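You operate a simulated robot arm through the tools that you are given. There is no shell and no other tool.

Carry out the task below with a simulated two-armed robot. There is one attempt and no reset: what you move stays moved.

Task
Swap sensor and hose between the low tanks and pump 300 ml.
Fine: blue hose onto the steel post first; sensor to the teal tank, hose to the clear one; pump into the jug, then jug onto the long drip tray; spill nothing. Set down upright: teal-handled jug.
Where things are to end (x, y in the base frame): teal-handled jug within 60 mm of [590, 480].

Only the result counts: the job must be done as asked and must still hold three seconds after the hand-in. Knocking over, shifting, dropping, spilling or breaking anything else fails it.

Robot
Two 7-joint arms with fingered hands on one trunk that stands fixed in place. Base frame: the origin is at the foot of the trunk, x ahead of it, y to its left, z up; the work surface is at about z = 880. Lengths are in mm, angles in rad, forces in N, time in s.
The left shoulder is at [70, 157, 1464], the right one opposite. With the tool pointing down near the work surface each hand reaches from about 100 to 840 mm from the base axis, measured 20 degrees to its own side. Payload 5 kg a hand.
The TCP of each hand is the grasp point between the finger pads, 31 mm short of the fingertips. In the tool frame z runs along the fingers and y along their closing line. The gripper opens to 156 mm. The gripper's body begins 88 mm behind the TCP. The gripper is a hand of 4 fingers: y runs from the thumb to the fingers, the wrist lies at [0, 0, -249] in the tool frame, and closing takes about 1.5 s.
Orientation is told as [roll, pitch, yaw] about the base's x, y, z axes, in that order, counted from this pose: with the fingers straight down and closing along the base's y, the tool's x points along the base's -x, its y along +y and its z along -z.

Tools
- The arms move only by the tool drive_tool. It takes "left_increments", "right_increments" or both (then of equal length, played together; a hand with none holds still); each is a list of rows, each a list of 6 numbers: the shift along the tool's x, y, z in mm, then the turn, a rotation vector about the tool's x, y, z in rad. In form: [[dx, dy, dz, ax, ay, az], ...]. A call has 1 to 20 rows; each row is the pose to reach, as a shift and turn from the pose commanded when the call began, along the tool's axes at that moment. "left_gripper" and "right_gripper" are, for a hand that has rows, the opening, from 0 (shut) to 1 (fully open), set as the call begins (left out, the last holds). A row lasts 0.2 s, in which the tool goes at most 50 mm and 0.15 rad; a call with a longer step from one row to the next is refused whole, and so is a gripper value outside its range. Where a pose cannot be reached the arm comes as near as it can. A force on the tool above 40 N (or 10 N above the force at the start of the call, whichever is more), or a blocked arm, ends the call early, and 0.2 s more pass. The fingers move at their own pace (about 108 mm/s each) and stop on an object; they squeeze with about 31 N. The grip force told is the motor's: it shows also when the fingers shut on nothing. Time passes only in rows, and 0.2 s behind the last, so rows that repeat a pose let the fingers close. The reply holds the time, the measured pose of the TCP, the force on the tool along the base axes, the opening and the grip force, in the units named above and with some noise, with the torque about the TCP (base axes, N m) and any sound that the robot's microphone picked up.
- Cameras (640 x 400 px; columns grow to the right, rows downward): "scene" is now at [134.6, 9.4, 1688.6]; the picture's right is [0.11, -0.99, 0.00], its down [-0.64, -0.07, -0.76] and it looks along [0.76, 0.09, -0.65] (base axes); focal length 308 px, centre (320, 200). "left" rides on the left gripper at [-72, 2, -111] in its tool frame; the picture's right is [-0.02, -1.00, 0.00], its down [0.84, -0.02, -0.55] and it looks along [0.54, -0.01, 0.84] (tool axes); focal length 234 px, centre (320, 200). "right" rides on the right gripper at [72, 2, -111] in its tool frame; the picture's right is [-0.02, 1.00, 0.00], its down [-0.84, -0.02, -0.54] and it looks along [-0.54, -0.01, 0.84] (tool axes); focal length 234 px, centre (320, 200). There is no depth. A picture from a camera that has moved, and an enlarged one, comes with that camera's place and axes in the base frame and with its lens.
- capture(camera): a new picture of that camera. The clock stands still meanwhile.
- slide_trunk(by): slides the trunk up (or, below 0, down) by that many mm; the arms and the scene camera ride with it, the base frame stays. It gives what a move gives, with no picture.
- move_fingers(finger1, finger2, finger3, thumb_bend, hand): sets how far each is bent, from 0 (flat) to 100 (curled in); at 30 the hand is open as for a grip, at 70 the pads meet at the TCP. One left out holds its place. A second passes; each finger stops where it meets its share of the squeeze, and holds until it gets a number again. A gripper value or a shape takes the hand back. It gives what a move gives, with no picture; readings hold the bend of each and the force on the fingers (four entries, about 0 where the hand has none), thumb and palm.
- preshape(shape, hand): the hand has 4 fingers and takes this shape, open, in about a second: jaw (thumb against the fingers, like two jaws); tri (thumb and two fingers); tip (a fingertip pinch); poke (one finger out to press); point (the index stretched); flat (the hand flat); cup (the hand cupped); fist (a fist). The gripper value then closes the fingers along that shape, each until it touches; the sizes above hold for jaw. It gives what a move gives, with no picture.
- pan_tilt(pan, tilt): turns the head with the scene camera to pan (to the left, within 1.501 rad either way) and tilt (down, from -0.506 to 1.204), counted from straight ahead of the robot. It gives what a move gives.
- inspect(camera, box): a new picture of the part [left, top, right, bottom] of that camera's present view, enlarged. The clock stands still meanwhile.
- job_done(): hands the job in; it is judged then, once.

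Places have to be worked out from the pictures, the camera data and where the tool is seen. Open the grippers and draw the arms clear of the work before you hand the job in, unless the task says otherwise.

The tools are called after "Call:" as name(argument=value, ...) on one line, values as JSON. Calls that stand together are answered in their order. drive_tool: Moves the arms, as the interface text tells. Its arguments: {"type":"object","properties":{"left_increments":{"type":"array","items":{"type":"array","items":{"type":"number"}}},"left_gripper":{"type":"number"},"right_increments":{"type":"array","items":{"type":"array","items":{"type":"number"}}},"right_gripper":{"type":"number"}},"required":[]} The other tools are called the same way: slide_trunk (by) slides the trunk up or down; preshape (shape, hand) gives the hand a shape; move_fingers (finger1, finger2, finger3, thumb_bend, hand) moves the fingers one by one; pan_tilt (pan, tilt) turns the head that bears the scene camera; capture (camera) takes a picture; inspect (camera, box) takes an enlarged picture of a part of a camera's view; job_done () hands the job in.

At the start:

```text
clock: 0.0
left_position: [389.6, 232.2, 1507.9]
left_ee_rot: [-0.001, 0.002, -0.001]
left_force: [0.0, -1.0, 0.1]
left_torque: [0.04, -0.01, 0.0]
left_gripper_width: 155.7
left_grasp_force: 0.0
left_shape: jaw
left_bend: [30.0, 30.0, 30.0, 30.0]
left_finger forces: [0.0, 0.0, 0.0, 0.1, 0.0, 0.0]
right_position: [599.7, -143.9, 1461.9]
right_ee_rot: [0.0, -0.001, 0.0]
right_force: [-0.7, 0.2, 0.0]
right_torque: [-0.02, 0.01, -0.03]
right_gripper_width: 155.9
right_grasp_force: 0.2
right_shape: jaw
right_bend: [30.0, 30.0, 30.0, 30.0]
right_finger forces: [0.0, 0.0, 0.0, 0.0, 0.0, 0.0]
trunk travel left (down, up): [-850.0, 90.0]
head pan, tilt: [0.113, 0.702]
```

scene: 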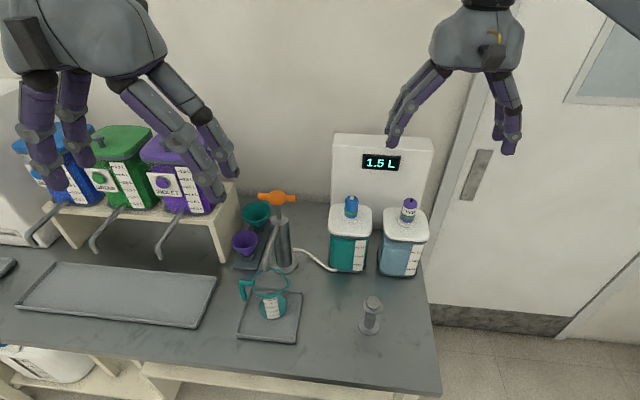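
right: 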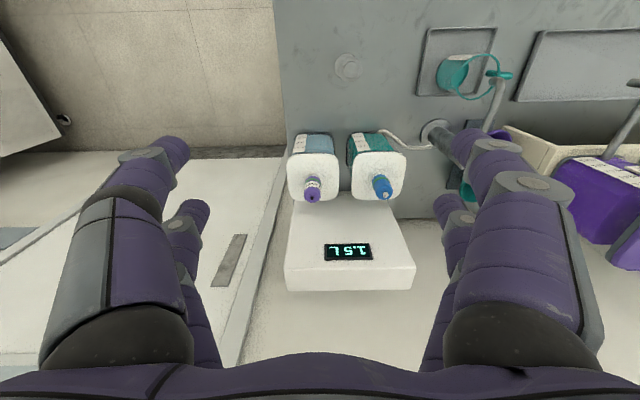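
left: 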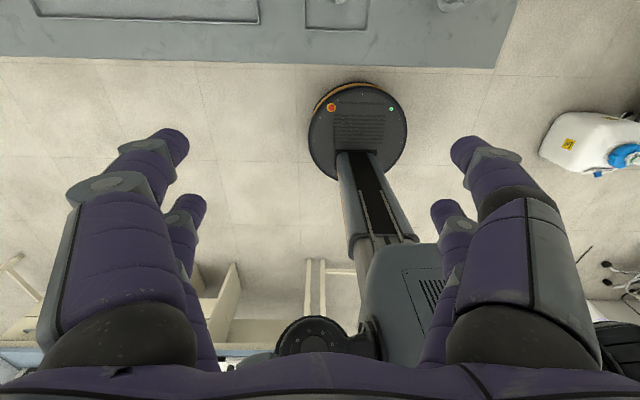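

I'll begin by looking closely at the work area: the two low tanks, the post, the pump and the jug.

Call:
inspect(camera="scene", box=[220, 120, 460, 270])

Call:
inspect(camera="scene", box=[200, 220, 440, 370])

Call:
inspect(camera="right", box=[270, 20, 530, 300])

Call:
inspect(camera="scene", box=[0, 100, 240, 250])

```text
2.67 times, centred on (340, 195) of scene
camera zoom: at [134.6, 9.4, 1688.6], right [0.11, -0.99, 0.0], down [-0.64, -0.07, -0.76], along [0.76, 0.09, -0.65], focal length 822 px, centre (267, 213)
```

zoom: 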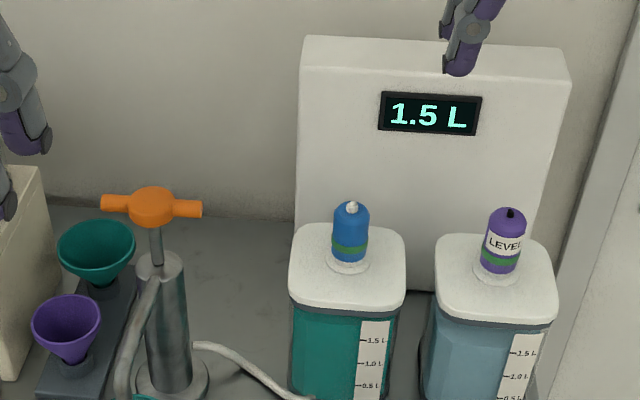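

```text
2.67 times, centred on (320, 295) of scene
camera zoom: at [134.6, 9.4, 1688.6], right [0.11, -0.99, 0.0], down [-0.64, -0.07, -0.76], along [0.76, 0.09, -0.65], focal length 822 px, centre (320, -53)
```

zoom: 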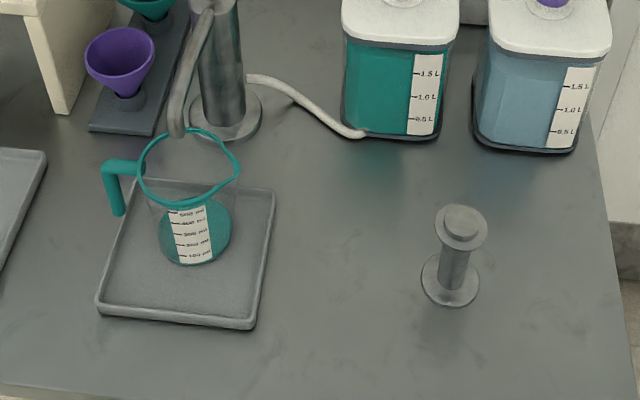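

```text
1.43 times, centred on (400, 160) of right
camera zoom: at [529.1, -141.8, 1572.1], right [0.02, 1.0, 0.0], down [0.84, -0.02, 0.54], along [0.54, -0.01, -0.84], focal length 334 px, centre (206, 257)
```

zoom: 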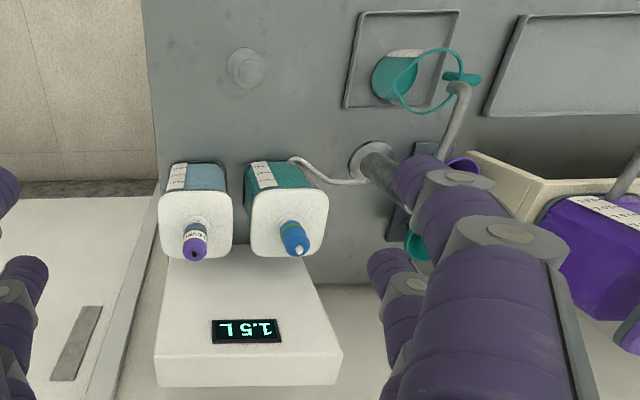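

```text
2.67 times, centred on (120, 175) of scene
camera zoom: at [134.6, 9.4, 1688.6], right [0.11, -0.99, 0.0], down [-0.64, -0.07, -0.76], along [0.76, 0.09, -0.65], focal length 822 px, centre (853, 267)
```

zoom: 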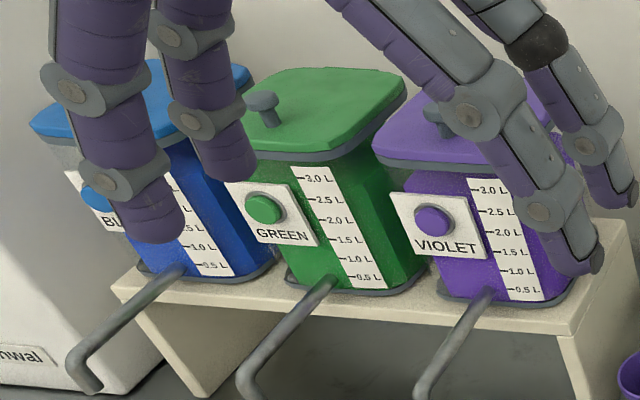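

The low tanks sit around (805, -5) and (800, -168), the post around (566, -76), and the pump around (765, 200). I'll zoom in harder on the jug, the couplings and the pump before moving anything.

Call:
inspect(camera="scene", box=[230, 250, 310, 350])

Call:
inspect(camera="scene", box=[325, 190, 435, 280])

Call:
inspect(camera="scene", box=[225, 180, 345, 280])

Call:
inspect(camera="right", box=[390, 30, 530, 230])

Call:
inspect(camera="right", box=[280, 110, 430, 210])

```text
4.00 times, centred on (270, 300) of scene
camera zoom: at [134.6, 9.4, 1688.6], right [0.11, -0.99, 0.0], down [-0.64, -0.07, -0.76], along [0.76, 0.09, -0.65], focal length 1233 px, centre (520, -200)
```

zoom: 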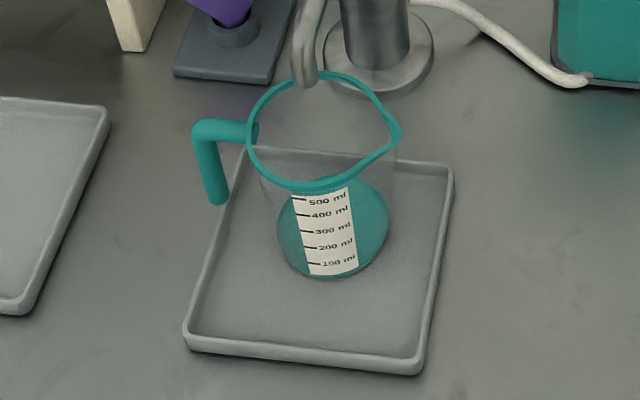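

```text
4.44 times, centred on (380, 235) of scene
camera zoom: at [134.6, 9.4, 1688.6], right [0.11, -0.99, 0.0], down [-0.64, -0.07, -0.76], along [0.76, 0.09, -0.65], focal length 1370 px, centre (53, 44)
```

zoom: 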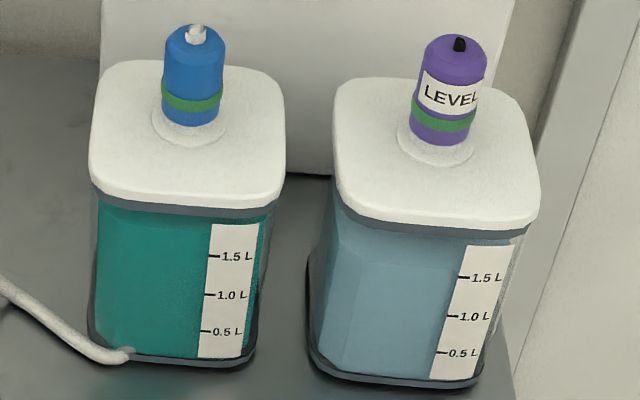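

```text
4.00 times, centred on (285, 230) of scene
camera zoom: at [134.6, 9.4, 1688.6], right [0.11, -0.99, 0.0], down [-0.64, -0.07, -0.76], along [0.76, 0.09, -0.65], focal length 1233 px, centre (460, 80)
```

zoom: 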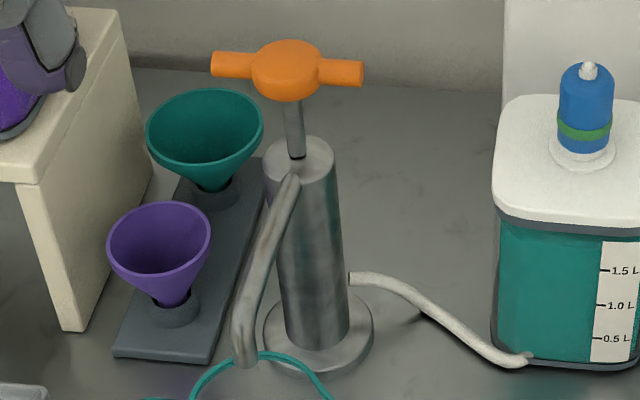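

```text
2.00 times, centred on (460, 130) of right
camera zoom: at [529.1, -141.8, 1572.1], right [0.02, 1.0, 0.0], down [0.84, -0.02, 0.54], along [0.54, -0.01, -0.84], focal length 468 px, centre (40, 340)
```

zoom: 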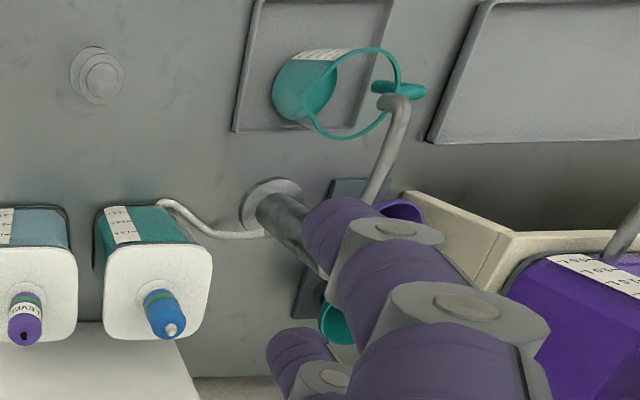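

```text
4.00 times, centred on (355, 160) of right
camera zoom: at [529.1, -141.8, 1572.1], right [0.02, 1.0, 0.0], down [0.84, -0.02, 0.54], along [0.54, -0.01, -0.84], focal length 937 px, centre (180, 360)
```

zoom: 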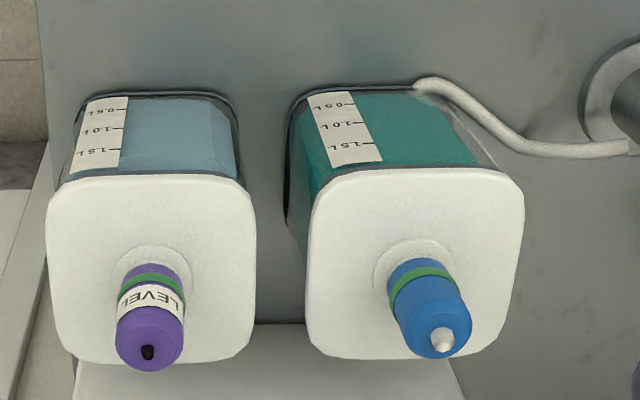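

The two couplings triangulate to about (797, -5), with its top at z≈1140, and (795, -164). The post top is at about (562, -76, 1015). I'll bring the right hand above the blue coupling, high and half open, to refine this with its own camera.

Call:
drive_tool(right_increments=[[-20, 17, 25, 0, 0, 0], [-45, 39, 57, 0, 0, 0], [-70, 61, 89, 0, 0, 0], [-95, 83, 121, 0, 0, 0], [-118, 103, 150, 0, 0, 0], [-140, 122, 177, 0, 0, 0], [-155, 135, 196, 0, 0, 0], [-160, 139, 202, 0, 0, 0]], right_gripper=0.55)

Call:
capture(camera="right")

Call:
capture(camera="scene")

```text
clock: 1.8
left_position: [387.4, 232.3, 1508.6]
left_ee_rot: [-0.001, 0.0, -0.001]
left_force: [-1.2, -0.3, 0.0]
left_torque: [-0.02, 0.01, -0.01]
left_gripper_width: 156.1
left_grasp_force: 0.0
left_shape: jaw
left_bend: [30.0, 30.0, 30.0, 30.0]
left_finger forces: [0.0, 0.0, 0.0, 0.0, 0.0, 0.0]
right_position: [759.5, -3.9, 1257.0]
right_ee_rot: [-0.001, 0.001, 0.001]
right_force: [-0.3, 0.2, 0.8]
right_torque: [0.03, -0.03, 0.03]
right_gripper_width: 86.2
right_grasp_force: 0.1
right_shape: jaw
right_bend: [72.0, 72.0, 72.0, 70.0]
right_finger forces: [0.0, 0.1, 0.0, 0.1, 0.0, 0.0]
trunk travel left (down, up): [-850.0, 90.0]
head pan, tilt: [0.113, 0.702]
```

```text
taken
camera right: at [688.8, -2.4, 1369.3], right [0.02, 1.0, 0.0], down [0.84, -0.02, 0.54], along [0.54, -0.01, -0.84], focal length 234 px, centre (320, 200)
```

right: 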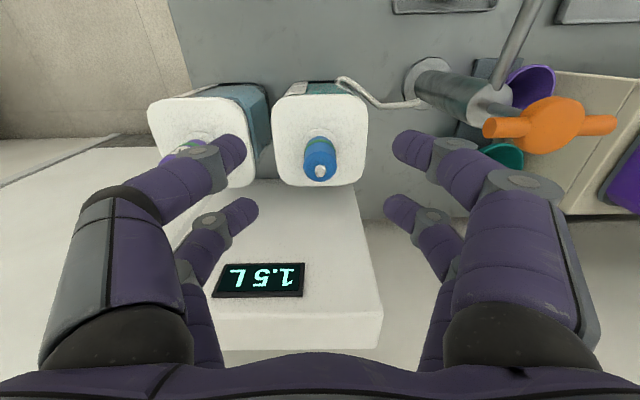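

```text
taken
camera scene: at [134.8, 9.6, 1688.6], right [0.11, -0.99, 0.0], down [-0.64, -0.07, -0.76], along [0.76, 0.09, -0.65], focal length 308 px, centre (320, 200)
```

scene: 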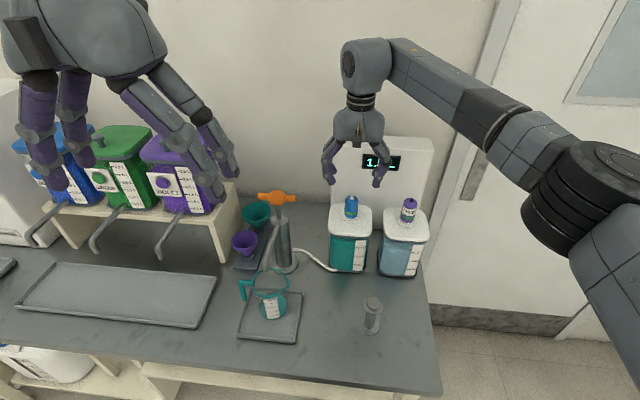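

The hand is near the planned pose. I'll zoom in on the blue and purple couplings from here to fix their x and y.

Call:
inspect(camera="right", box=[260, 70, 380, 200])

Call:
inspect(camera="right", box=[390, 0, 560, 170])

Call:
inspect(camera="scene", box=[340, 280, 400, 350])

```text
3.08 times, centred on (320, 135) of right
camera zoom: at [688.8, -2.4, 1369.3], right [0.02, 1.0, 0.0], down [0.84, -0.02, 0.54], along [0.54, -0.01, -0.84], focal length 720 px, centre (320, 400)
```

zoom: 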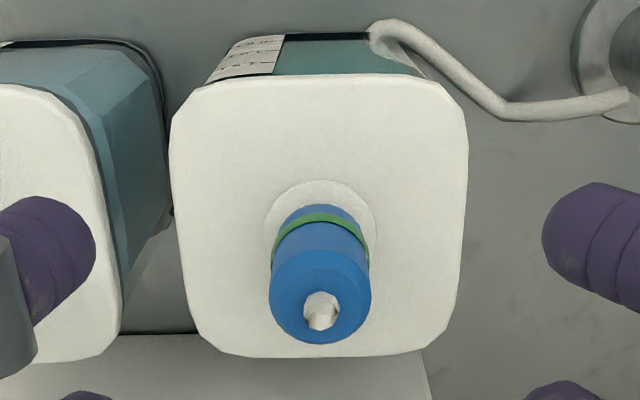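

```text
2.35 times, centred on (475, 85) of right
camera zoom: at [688.8, -2.4, 1369.3], right [0.02, 1.0, 0.0], down [0.84, -0.02, 0.54], along [0.54, -0.01, -0.84], focal length 551 px, centre (-45, 471)
```

zoom: 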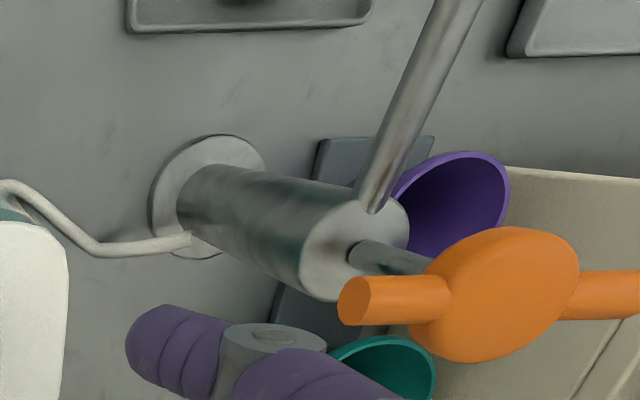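

```text
5.71 times, centred on (370, 315) of scene
camera zoom: at [134.8, 9.6, 1688.6], right [0.11, -0.99, 0.0], down [-0.64, -0.07, -0.76], along [0.76, 0.09, -0.65], focal length 1761 px, centre (34, -457)
```

zoom: 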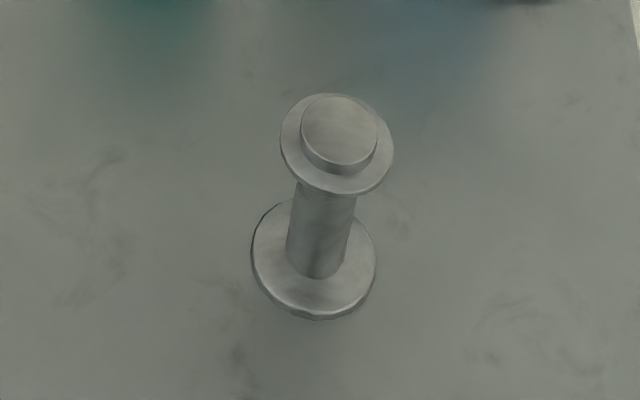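

The blue coupling's axis is at about (797.5, -4.5), with its flange at z≈1068 and body top at z≈1128. The post axis is at about (566.5, -75.5), spigot top z≈1001, flange z≈992. I'll descend over the blue coupling in two stages.

Call:
drive_tool(right_increments=[[-20, 0, 20, 0, 0, 0], [-37, 0, 50, 0, 0, 0], [-37, 0, 80, 0, 0, 0], [-37, 0, 80, 0, 0, 0]], right_gripper=0.5)

Call:
capture(camera="right")

Call:
inspect(camera="scene", box=[310, 150, 430, 280])

```text
clock: 2.8
left_position: [388.3, 232.0, 1508.1]
left_ee_rot: [-0.001, 0.0, -0.002]
left_force: [-0.4, 0.0, 0.0]
left_torque: [0.04, -0.05, 0.01]
left_gripper_width: 156.2
left_grasp_force: 0.0
left_shape: jaw
left_bend: [30.0, 30.0, 30.0, 30.0]
left_finger forces: [0.0, 0.0, 0.1, 0.0, 0.0, 0.0]
right_position: [795.0, -4.3, 1180.0]
right_ee_rot: [0.0, -0.001, 0.001]
right_force: [0.5, -0.6, -0.5]
right_torque: [0.01, -0.01, -0.01]
right_gripper_width: 78.9
right_grasp_force: 0.0
right_shape: jaw
right_bend: [73.0, 73.0, 73.0, 70.0]
right_finger forces: [0.0, 0.0, 0.0, 0.0, 0.0, 0.1]
trunk travel left (down, up): [-850.0, 90.0]
head pan, tilt: [0.113, 0.702]
```

```text
taken
camera right: at [724.7, -3.2, 1289.6], right [0.02, 1.0, 0.0], down [0.84, -0.02, 0.55], along [0.54, -0.01, -0.84], focal length 234 px, centre (320, 200)
```

right: 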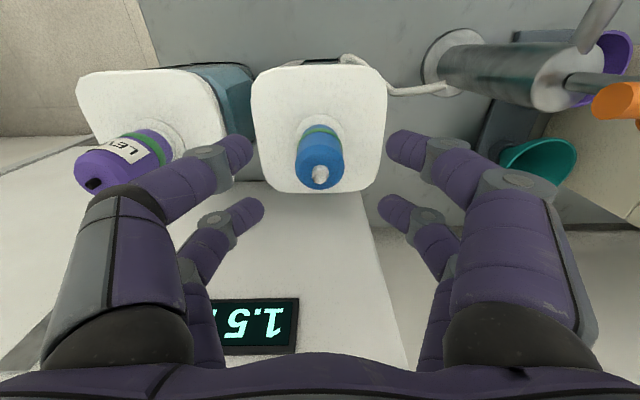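

```text
3.08 times, centred on (370, 215) of scene
camera zoom: at [134.1, 8.7, 1688.7], right [0.11, -0.99, 0.0], down [-0.64, -0.07, -0.76], along [0.76, 0.09, -0.64], focal length 948 px, centre (166, 154)
```

zoom: 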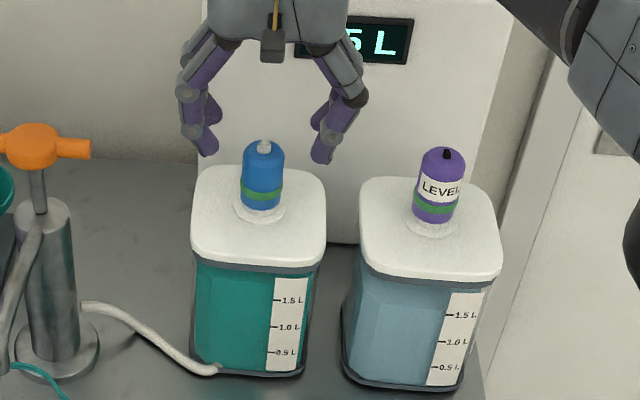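

The hand is centred over the blue coupling, 2 mm short in x. I'll descend so the tips stop about 10 mm above the lid, then close.

Call:
drive_tool(right_increments=[[-2, 0, 25, 0, 0, 0], [-2, 0, 50, 0, 0, 0], [-2, 0, 68, 0, 0, 0], [-2, 0, 68, 0, 0, 0]])

Call:
capture(camera="right")

Call:
inspect(camera="scene", box=[310, 150, 430, 280])

```text
clock: 3.8
left_position: [388.0, 230.8, 1506.6]
left_ee_rot: [0.0, 0.001, -0.001]
left_force: [0.7, 0.6, -0.4]
left_torque: [0.03, -0.03, -0.02]
left_gripper_width: 155.9
left_grasp_force: 0.0
left_shape: jaw
left_bend: [30.0, 30.0, 30.0, 30.0]
left_finger forces: [0.0, 0.0, 0.0, 0.0, 0.0, 0.1]
right_position: [798.7, -4.0, 1110.5]
right_ee_rot: [0.0, 0.001, -0.002]
right_force: [-0.9, -0.5, 0.3]
right_torque: [-0.01, 0.0, -0.03]
right_gripper_width: 78.7
right_grasp_force: 0.0
right_shape: jaw
right_bend: [73.0, 73.0, 73.0, 70.0]
right_finger forces: [0.0, 0.1, 0.0, 0.1, 0.0, 0.0]
trunk travel left (down, up): [-850.0, 90.0]
head pan, tilt: [0.113, 0.702]
```

```text
taken
camera right: at [728.1, -2.6, 1221.8], right [0.02, 1.0, 0.0], down [0.84, -0.02, 0.55], along [0.54, -0.01, -0.84], focal length 234 px, centre (320, 200)
```

right: 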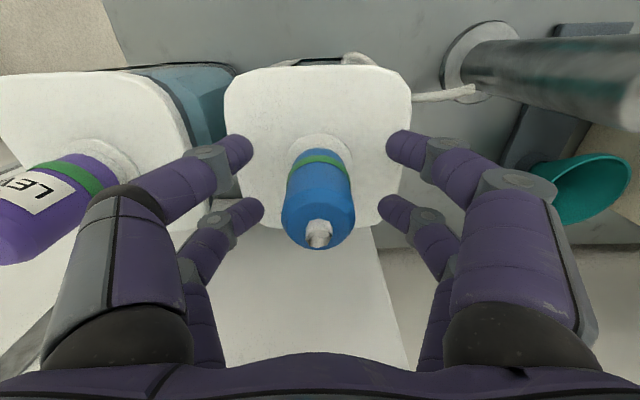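

```text
3.08 times, centred on (370, 215) of scene
camera zoom: at [134.6, 9.8, 1688.6], right [0.11, -0.99, 0.0], down [-0.64, -0.07, -0.76], along [0.76, 0.09, -0.65], focal length 948 px, centre (166, 154)
```

zoom: 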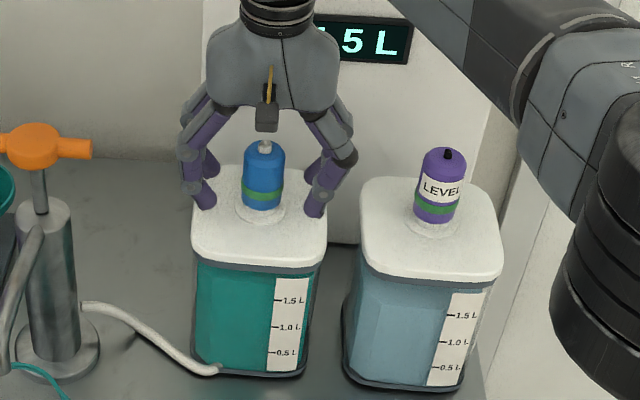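

The fingers straddle the coupling evenly. I'll close them on it.

Call:
drive_tool(right_increments=[[0, 0, 0, 0, 0, 0], [0, 0, 0, 0, 0, 0], [0, 0, 0, 0, 0, 0], [0, 0, 0, 0, 0, 0], [0, 0, 0, 0, 0, 0], [0, 0, 0, 0, 0, 0], [0, 0, 0, 0, 0, 0]], right_gripper=0.0)

Call:
capture(camera="right")

```text
clock: 5.4
left_position: [389.3, 233.0, 1507.2]
left_ee_rot: [0.0, 0.0, 0.0]
left_force: [0.2, 1.5, 0.2]
left_torque: [0.01, -0.02, 0.0]
left_gripper_width: 155.9
left_grasp_force: 0.0
left_shape: jaw
left_bend: [30.0, 30.0, 30.0, 30.0]
left_finger forces: [0.0, 0.0, 0.0, 0.0, 0.1, 0.1]
right_position: [798.6, -4.0, 1111.0]
right_ee_rot: [-0.001, 0.001, 0.0]
right_force: [-7.4, 2.3, -6.8]
right_torque: [0.16, -0.25, 0.03]
right_gripper_width: 16.3
right_grasp_force: 31.1
right_shape: jaw
right_bend: [74.0, 72.0, 72.0, 73.0]
right_finger forces: [29.6, 33.3, 34.2, 0.1, 6.0, 0.0]
trunk travel left (down, up): [-850.0, 90.0]
head pan, tilt: [0.113, 0.702]
```

```text
taken
camera right: at [727.7, -2.4, 1221.6], right [0.02, 1.0, 0.0], down [0.84, -0.02, 0.54], along [0.54, -0.01, -0.84], focal length 234 px, centre (320, 200)
```

right: 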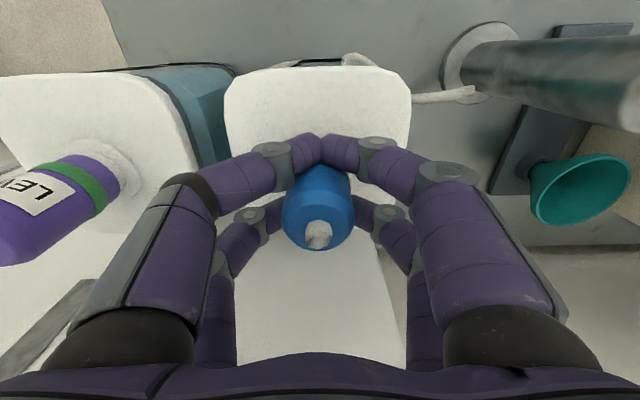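

The four fingers have caged the coupling (grip 31 N). I'll lift it slowly and watch the force.

Call:
drive_tool(right_increments=[[0, 0, -3, 0, 0, 0], [0, 0, -6, 0, 0, 0], [0, 0, -10, 0, 0, 0], [0, 0, -10, 0, 0, 0]])

Call:
capture(camera="right")

Call:
inspect(camera="scene", box=[310, 150, 430, 280])

```text
clock: 6.4
left_position: [388.7, 232.4, 1506.8]
left_ee_rot: [0.0, 0.002, -0.002]
left_force: [0.0, 0.1, -0.2]
left_torque: [-0.03, 0.03, 0.03]
left_gripper_width: 155.9
left_grasp_force: 0.0
left_shape: jaw
left_bend: [30.0, 30.0, 30.0, 30.0]
left_finger forces: [0.0, 0.1, 0.0, 0.1, 0.0, 0.0]
right_position: [799.1, -3.3, 1120.3]
right_ee_rot: [0.001, -0.001, -0.001]
right_force: [0.3, 0.5, -0.6]
right_torque: [-0.02, 0.04, 0.02]
right_gripper_width: 15.6
right_grasp_force: 30.8
right_shape: jaw
right_bend: [73.0, 72.0, 72.0, 73.0]
right_finger forces: [29.6, 32.4, 35.0, 0.1, 4.5, 0.0]
trunk travel left (down, up): [-850.0, 90.0]
head pan, tilt: [0.113, 0.702]
```

```text
taken
camera right: at [728.7, -2.8, 1231.4], right [0.02, 1.0, 0.0], down [0.84, -0.02, 0.54], along [0.54, -0.01, -0.84], focal length 234 px, centre (320, 200)
```

right: 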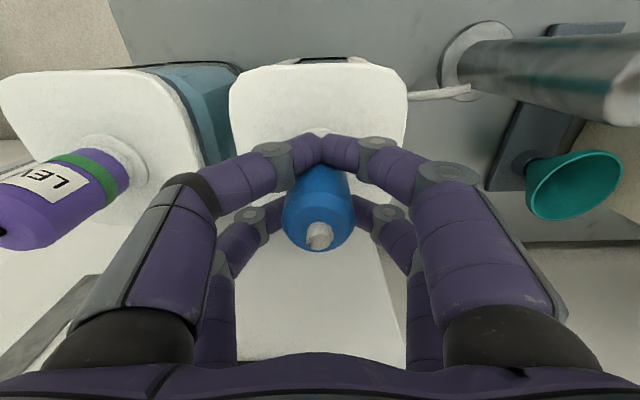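

```text
3.08 times, centred on (370, 215) of scene
camera zoom: at [135.4, 9.7, 1688.5], right [0.11, -0.99, 0.0], down [-0.64, -0.07, -0.76], along [0.76, 0.09, -0.65], focal length 948 px, centre (166, 154)
```

zoom: 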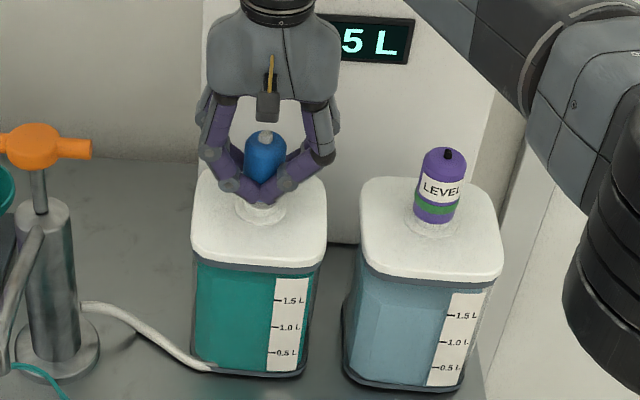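

The coupling comes up freely with the hand. I'll lift further and check what hangs beneath it.

Call:
drive_tool(right_increments=[[0, 0, -20, 0, 0, 0], [0, 0, -45, 0, 0, 0], [0, 0, -70, 0, 0, 0], [0, 0, -70, 0, 0, 0]])

Call:
capture(camera="right")

Call:
inspect(camera="scene", box=[310, 130, 430, 280])

```text
clock: 7.4
left_position: [388.7, 232.4, 1507.6]
left_ee_rot: [-0.001, 0.001, -0.003]
left_force: [0.7, 0.4, -0.4]
left_torque: [0.0, 0.0, 0.02]
left_gripper_width: 156.0
left_grasp_force: 0.0
left_shape: jaw
left_bend: [30.0, 30.0, 30.0, 30.0]
left_finger forces: [0.0, 0.0, 0.0, 0.0, 0.0, 0.1]
right_position: [799.4, -5.6, 1191.9]
right_ee_rot: [0.0, 0.001, 0.0]
right_force: [1.0, 0.1, -0.3]
right_torque: [0.0, 0.0, 0.0]
right_gripper_width: 15.7
right_grasp_force: 31.4
right_shape: jaw
right_bend: [73.0, 72.0, 72.0, 73.0]
right_finger forces: [30.0, 32.6, 35.1, 0.0, 4.4, 0.0]
trunk travel left (down, up): [-850.0, 90.0]
head pan, tilt: [0.113, 0.702]
```

```text
taken
camera right: at [728.6, -3.6, 1301.8], right [0.02, 1.0, 0.0], down [0.84, -0.02, 0.54], along [0.54, -0.01, -0.84], focal length 234 px, centre (320, 200)
```

right: 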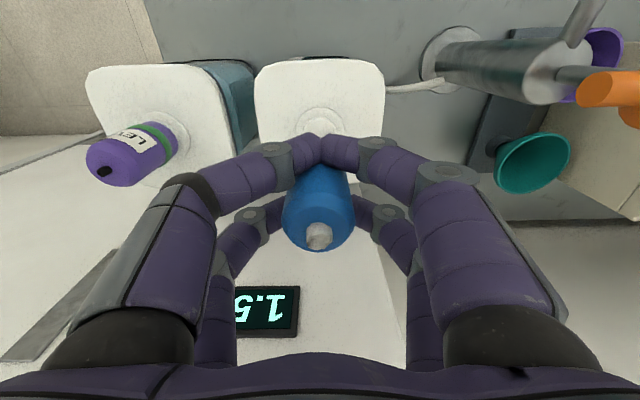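

```text
2.67 times, centred on (370, 205) of scene
camera zoom: at [134.9, 9.5, 1688.5], right [0.11, -0.99, 0.0], down [-0.64, -0.07, -0.76], along [0.76, 0.09, -0.65], focal length 822 px, centre (187, 187)
```

zoom: 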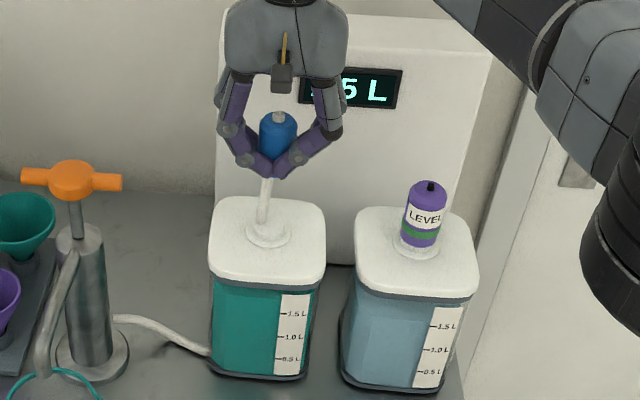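

A dip tube hangs under the coupling, still inside the tank. I'll keep lifting straight up until it's out.

Call:
drive_tool(right_increments=[[0, 0, -25, 0, 0, 0], [0, 0, -50, 0, 0, 0], [0, 0, -75, 0, 0, 0], [0, 0, -100, 0, 0, 0], [0, 0, -100, 0, 0, 0]])

Call:
capture(camera="right")

Call:
inspect(camera="scene", box=[300, 80, 440, 280])

```text
clock: 8.6
left_position: [389.0, 231.8, 1508.2]
left_ee_rot: [0.0, 0.0, -0.003]
left_force: [0.4, 0.6, -0.7]
left_torque: [0.07, 0.01, 0.03]
left_gripper_width: 155.8
left_grasp_force: 0.0
left_shape: jaw
left_bend: [30.0, 30.0, 30.0, 30.0]
left_finger forces: [0.0, 0.1, 0.1, 0.0, 0.0, 0.0]
right_position: [797.5, -3.6, 1292.6]
right_ee_rot: [-0.001, 0.0, 0.0]
right_force: [-0.1, 0.7, -0.4]
right_torque: [0.0, -0.02, 0.01]
right_gripper_width: 15.7
right_grasp_force: 31.1
right_shape: jaw
right_bend: [73.0, 72.0, 72.0, 73.0]
right_finger forces: [30.6, 32.5, 34.9, 0.1, 4.2, 0.1]
trunk travel left (down, up): [-850.0, 90.0]
head pan, tilt: [0.113, 0.702]
```

```text
taken
camera right: at [726.9, -2.5, 1403.6], right [0.02, 1.0, 0.0], down [0.84, -0.02, 0.54], along [0.54, -0.01, -0.84], focal length 234 px, centre (320, 200)
```

right: 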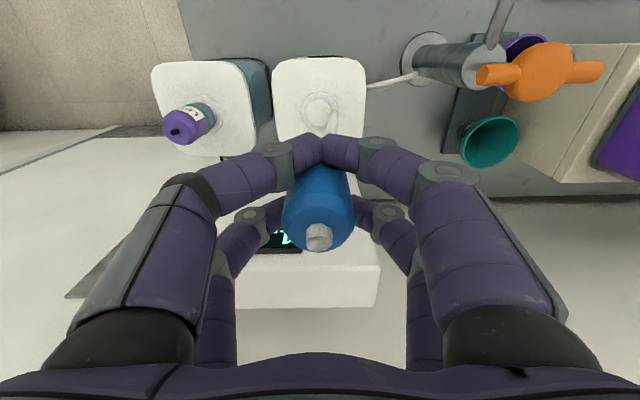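

```text
2.00 times, centred on (370, 180) of scene
camera zoom: at [134.7, 9.5, 1688.6], right [0.11, -0.99, 0.0], down [-0.64, -0.07, -0.76], along [0.76, 0.09, -0.65], focal length 616 px, centre (220, 240)
```

zoom: 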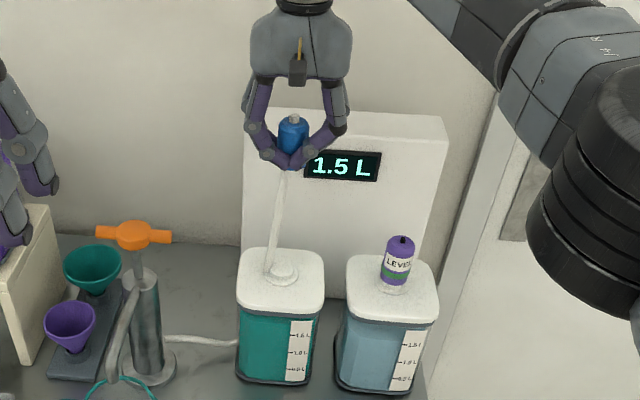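

The white line under the coupling seems to be the hose itself rather than a rigid tube. I'll zoom in to see where it goes.

Call:
inspect(camera="scene", box=[330, 130, 400, 230])

Call:
inspect(camera="right", box=[250, 40, 390, 160])

Call:
inspect(camera="scene", box=[270, 200, 400, 290])

```text
4.00 times, centred on (365, 180) of scene
camera zoom: at [134.7, 9.5, 1688.6], right [0.11, -0.99, 0.0], down [-0.64, -0.07, -0.76], along [0.76, 0.09, -0.65], focal length 1233 px, centre (140, 280)
```

zoom: 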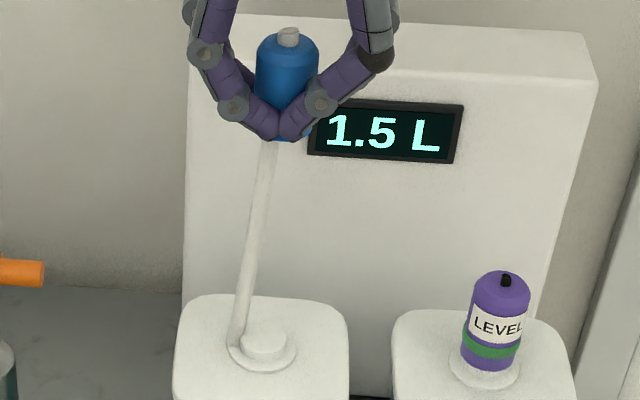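

```text
3.33 times, centred on (320, 100) of right
camera zoom: at [726.9, -2.5, 1403.6], right [0.02, 1.0, 0.0], down [0.84, -0.02, 0.54], along [0.54, -0.01, -0.84], focal length 781 px, centre (320, 533)
```

zoom: 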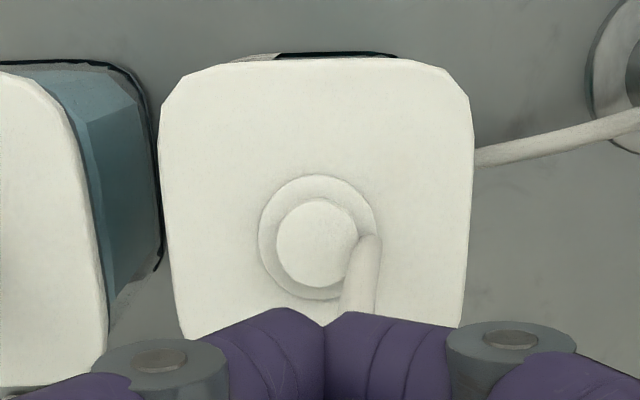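

```text
4.44 times, centred on (335, 245) of scene
camera zoom: at [134.7, 9.5, 1688.6], right [0.11, -0.99, 0.0], down [-0.64, -0.07, -0.76], along [0.76, 0.09, -0.65], focal length 1370 px, centre (253, 0)
```

zoom: 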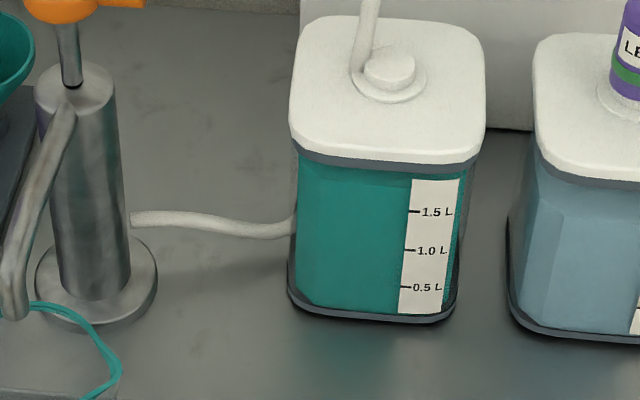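

The hose is a flexible line drawn through the tank, so only the cap needs to fit the knob, and the tank knob looks the same as the post's. I'll carry the coupling to above the post, at the same relative height as here, so I can match the views.

Call:
drive_tool(right_increments=[[30, -5, 0, 0, 0, 0], [65, -14, 10, 0, 0, 0], [105, -28, 25, 0, 0, 0], [145, -42, 43, 0, 0, 0], [185, -56, 60, 0, 0, 0], [215, -66, 71, 0, 0, 0], [231, -72, 76, 0, 0, 0], [231, -72, 76, 0, 0, 0]])

Call:
capture(camera="right")

Call:
capture(camera="scene")

```text
clock: 10.4
left_position: [387.9, 231.9, 1507.4]
left_ee_rot: [-0.001, 0.001, -0.001]
left_force: [0.0, -0.1, 0.2]
left_torque: [-0.03, -0.02, 0.0]
left_gripper_width: 155.8
left_grasp_force: 0.1
left_shape: jaw
left_bend: [30.0, 30.0, 30.0, 30.0]
left_finger forces: [0.1, 0.1, 0.1, 0.0, 0.0, 0.1]
right_position: [568.0, -78.2, 1215.2]
right_ee_rot: [0.0, -0.001, 0.0]
right_force: [-0.4, -1.2, -0.6]
right_torque: [-0.03, -0.02, 0.0]
right_gripper_width: 15.4
right_grasp_force: 31.4
right_shape: jaw
right_bend: [73.0, 72.0, 72.0, 73.0]
right_finger forces: [0.0, 32.0, 34.3, 0.1, 3.8, 0.0]
trunk travel left (down, up): [-850.0, 90.0]
head pan, tilt: [0.113, 0.702]
```

```text
taken
camera right: at [497.6, -75.1, 1327.1], right [0.02, 1.0, 0.0], down [0.84, -0.02, 0.54], along [0.54, -0.01, -0.84], focal length 234 px, centre (320, 200)
```

right: 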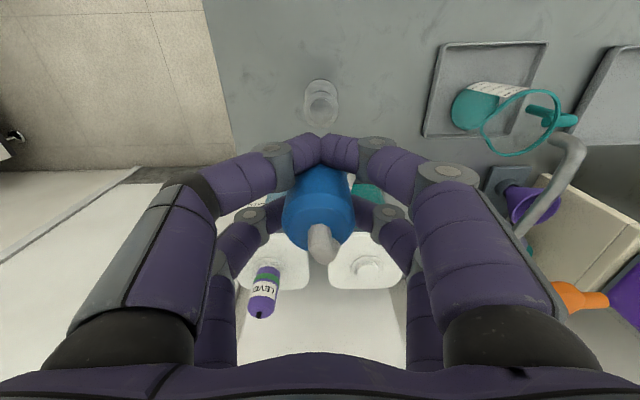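

```text
taken
camera scene: at [135.0, 9.3, 1688.6], right [0.11, -0.99, 0.0], down [-0.64, -0.07, -0.76], along [0.76, 0.09, -0.65], focal length 308 px, centre (320, 200)
```

scene: 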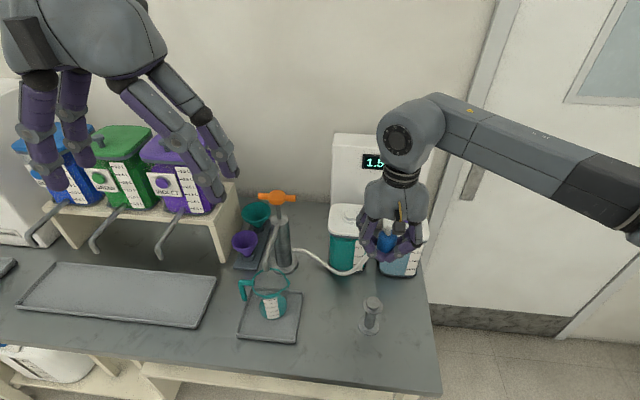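

The post top is visible above the fingers, and the jug too. I'll zoom in on both.

Call:
inspect(camera="right", box=[250, 40, 390, 160])

Call:
inspect(camera="right", box=[420, 50, 590, 170])

Call:
inspect(camera="scene", box=[340, 170, 440, 350])

```text
3.33 times, centred on (320, 100) of right
camera zoom: at [497.6, -75.1, 1327.1], right [0.02, 1.0, 0.0], down [0.84, -0.02, 0.54], along [0.54, -0.01, -0.84], focal length 781 px, centre (320, 533)
```

zoom: 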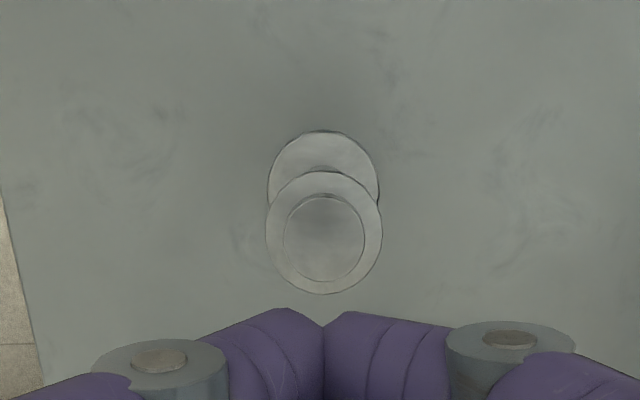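

```text
3.33 times, centred on (505, 110) of right
camera zoom: at [497.6, -75.1, 1327.1], right [0.02, 1.0, 0.0], down [0.84, -0.02, 0.54], along [0.54, -0.01, -0.84], focal length 781 px, centre (-297, 500)
```

zoom: 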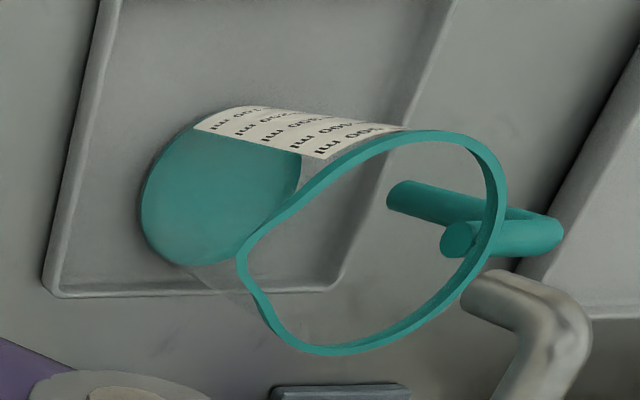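

```text
2.22 times, centred on (390, 260) of scene
camera zoom: at [135.0, 9.3, 1688.6], right [0.11, -0.99, 0.0], down [-0.64, -0.07, -0.76], along [0.76, 0.09, -0.65], focal length 685 px, centre (164, 67)
```

zoom: 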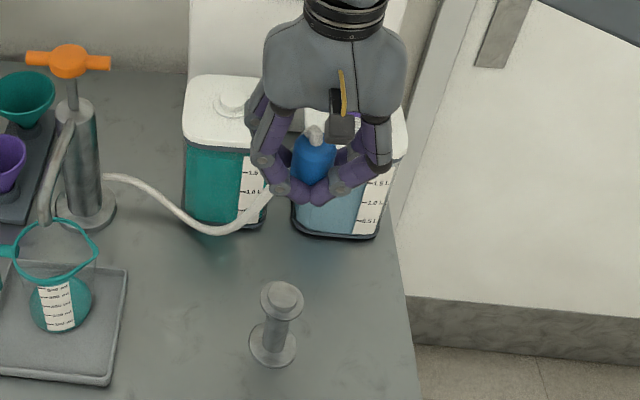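

The jug shows only a flat teal disc at its base, so it looks empty. Compared with the tank view, the post knob is about 2.4 mm further in +y and 1 mm nearer in x, and its flange is at about z≈987. I'll correct for that and lower to just above the knob.

Call:
drive_tool(right_increments=[[1, 2.4, 30, 0, 0, 0], [1, 2.4, 65, 0, 0, 0], [1, 2.4, 100, 0, 0, 0], [1, 2.4, 135, 0, 0, 0], [1, 2.4, 158, 0, 0, 0], [1, 2.4, 158, 0, 0, 0]])

Call:
capture(camera="right")

Call:
inspect(camera="scene", box=[330, 240, 420, 350])

```text
clock: 11.8
left_position: [388.6, 231.7, 1508.6]
left_ee_rot: [0.0, 0.0, -0.002]
left_force: [0.3, 0.6, 0.6]
left_torque: [0.01, 0.03, -0.01]
left_gripper_width: 155.7
left_grasp_force: 0.1
left_shape: jaw
left_bend: [30.0, 30.0, 30.0, 30.0]
left_finger forces: [0.0, 0.0, 0.1, 0.0, 0.1, 0.0]
right_position: [567.4, -75.8, 1060.1]
right_ee_rot: [-0.001, 0.001, 0.0]
right_force: [0.2, -0.2, -0.7]
right_torque: [-0.02, -0.01, 0.02]
right_gripper_width: 15.3
right_grasp_force: 31.1
right_shape: jaw
right_bend: [73.0, 72.0, 72.0, 73.0]
right_finger forces: [0.0, 32.1, 34.1, 0.0, 3.6, 0.1]
trunk travel left (down, up): [-850.0, 90.0]
head pan, tilt: [0.113, 0.702]
```

```text
taken
camera right: at [496.1, -73.1, 1170.1], right [0.02, 1.0, 0.0], down [0.84, -0.02, 0.55], along [0.55, -0.01, -0.84], focal length 234 px, centre (320, 200)
```

right: 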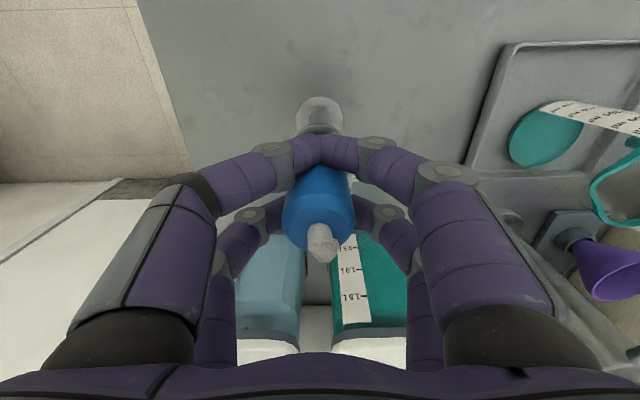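

```text
3.64 times, centred on (375, 295) of scene
camera zoom: at [134.4, 9.4, 1688.6], right [0.11, -0.99, 0.0], down [-0.64, -0.07, -0.76], along [0.76, 0.09, -0.65], focal length 1121 px, centre (120, -146)
```

zoom: 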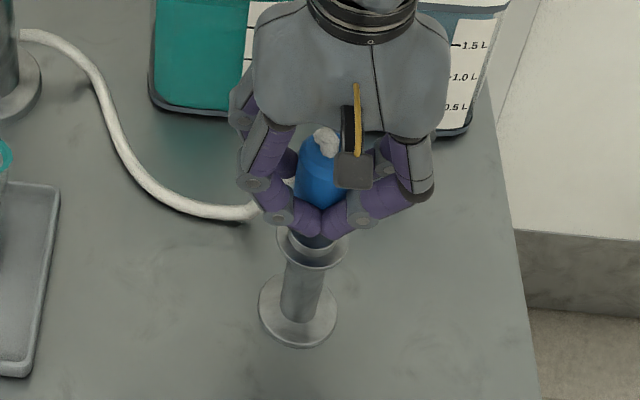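

The cap sits just above the post knob and lines up. I'll lower slowly, about 24 mm, watching the force.

Call:
drive_tool(right_increments=[[0, 0, 5, 0, 0, 0], [0, 0, 10, 0, 0, 0], [0, 0, 14, 0, 0, 0], [0, 0, 17, 0, 0, 0], [0, 0, 20, 0, 0, 0], [0, 0, 22, 0, 0, 0], [0, 0, 24, 0, 0, 0], [0, 0, 24, 0, 0, 0]])

Call:
inspect(camera="scene", box=[330, 240, 420, 350])

```text
clock: 13.6
left_position: [388.7, 231.4, 1508.7]
left_ee_rot: [-0.002, 0.0, -0.001]
left_force: [-0.6, 0.0, 0.1]
left_torque: [0.02, 0.0, 0.01]
left_gripper_width: 156.0
left_grasp_force: 0.0
left_shape: jaw
left_bend: [30.0, 30.0, 30.0, 30.0]
left_finger forces: [0.0, 0.0, 0.0, 0.1, 0.0, 0.0]
right_position: [567.4, -74.2, 1032.9]
right_ee_rot: [0.001, 0.0, -0.001]
right_force: [0.1, 0.1, -0.1]
right_torque: [-0.01, 0.02, 0.01]
right_gripper_width: 15.1
right_grasp_force: 30.7
right_shape: jaw
right_bend: [73.0, 72.0, 72.0, 73.0]
right_finger forces: [0.0, 32.1, 34.0, 0.0, 3.4, 0.0]
trunk travel left (down, up): [-850.0, 90.0]
head pan, tilt: [0.113, 0.702]
```

```text
3.64 times, centred on (375, 295) of scene
camera zoom: at [134.7, 9.4, 1688.6], right [0.11, -0.99, 0.0], down [-0.64, -0.07, -0.76], along [0.76, 0.09, -0.65], focal length 1121 px, centre (120, -146)
```

zoom: 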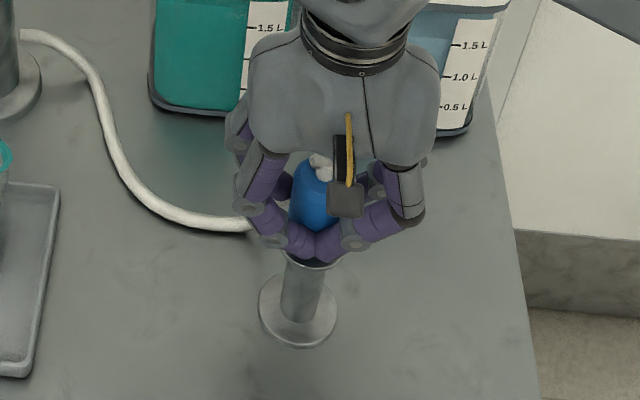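

There's no contact force yet. I'll continue down in 1.5–2 mm steps.

Call:
drive_tool(right_increments=[[0, 0, 2, 0, 0, 0], [0, 0, 4, 0, 0, 0], [0, 0, 5.5, 0, 0, 0], [0, 0, 7, 0, 0, 0], [0, 0, 7, 0, 0, 0]])

Call:
inspect(camera="scene", box=[340, 260, 410, 340])

```text
clock: 14.8
left_position: [386.1, 232.3, 1509.2]
left_ee_rot: [0.001, -0.001, -0.001]
left_force: [0.1, 0.2, 0.8]
left_torque: [0.03, 0.0, 0.01]
left_gripper_width: 155.8
left_grasp_force: 0.1
left_shape: jaw
left_bend: [30.0, 30.0, 30.0, 30.0]
left_finger forces: [0.1, 0.0, 0.0, 0.0, 0.0, 0.1]
right_position: [566.8, -72.9, 1028.3]
right_ee_rot: [0.0, -0.005, 0.0]
right_force: [0.2, -2.9, 25.6]
right_torque: [-0.11, -0.15, -0.01]
right_gripper_width: 15.9
right_grasp_force: 31.1
right_shape: jaw
right_bend: [74.0, 72.0, 72.0, 73.0]
right_finger forces: [0.0, 32.8, 37.3, 0.0, 4.1, 0.0]
trunk travel left (down, up): [-850.0, 90.0]
head pan, tilt: [0.113, 0.702]
```

```text
5.00 times, centred on (375, 300) of scene
camera zoom: at [131.5, 9.1, 1689.1], right [0.11, -0.99, 0.0], down [-0.64, -0.07, -0.77], along [0.76, 0.09, -0.64], focal length 1541 px, centre (45, -300)
```

zoom: 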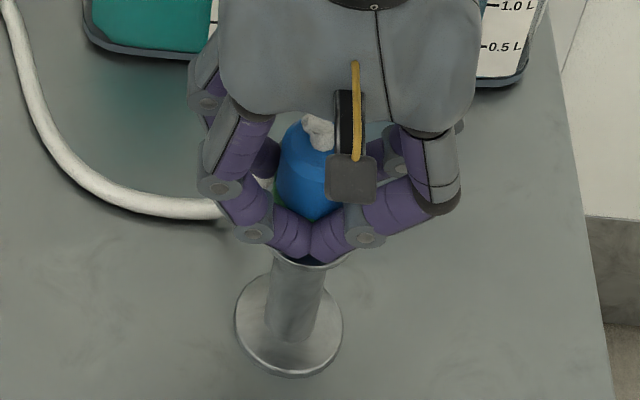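

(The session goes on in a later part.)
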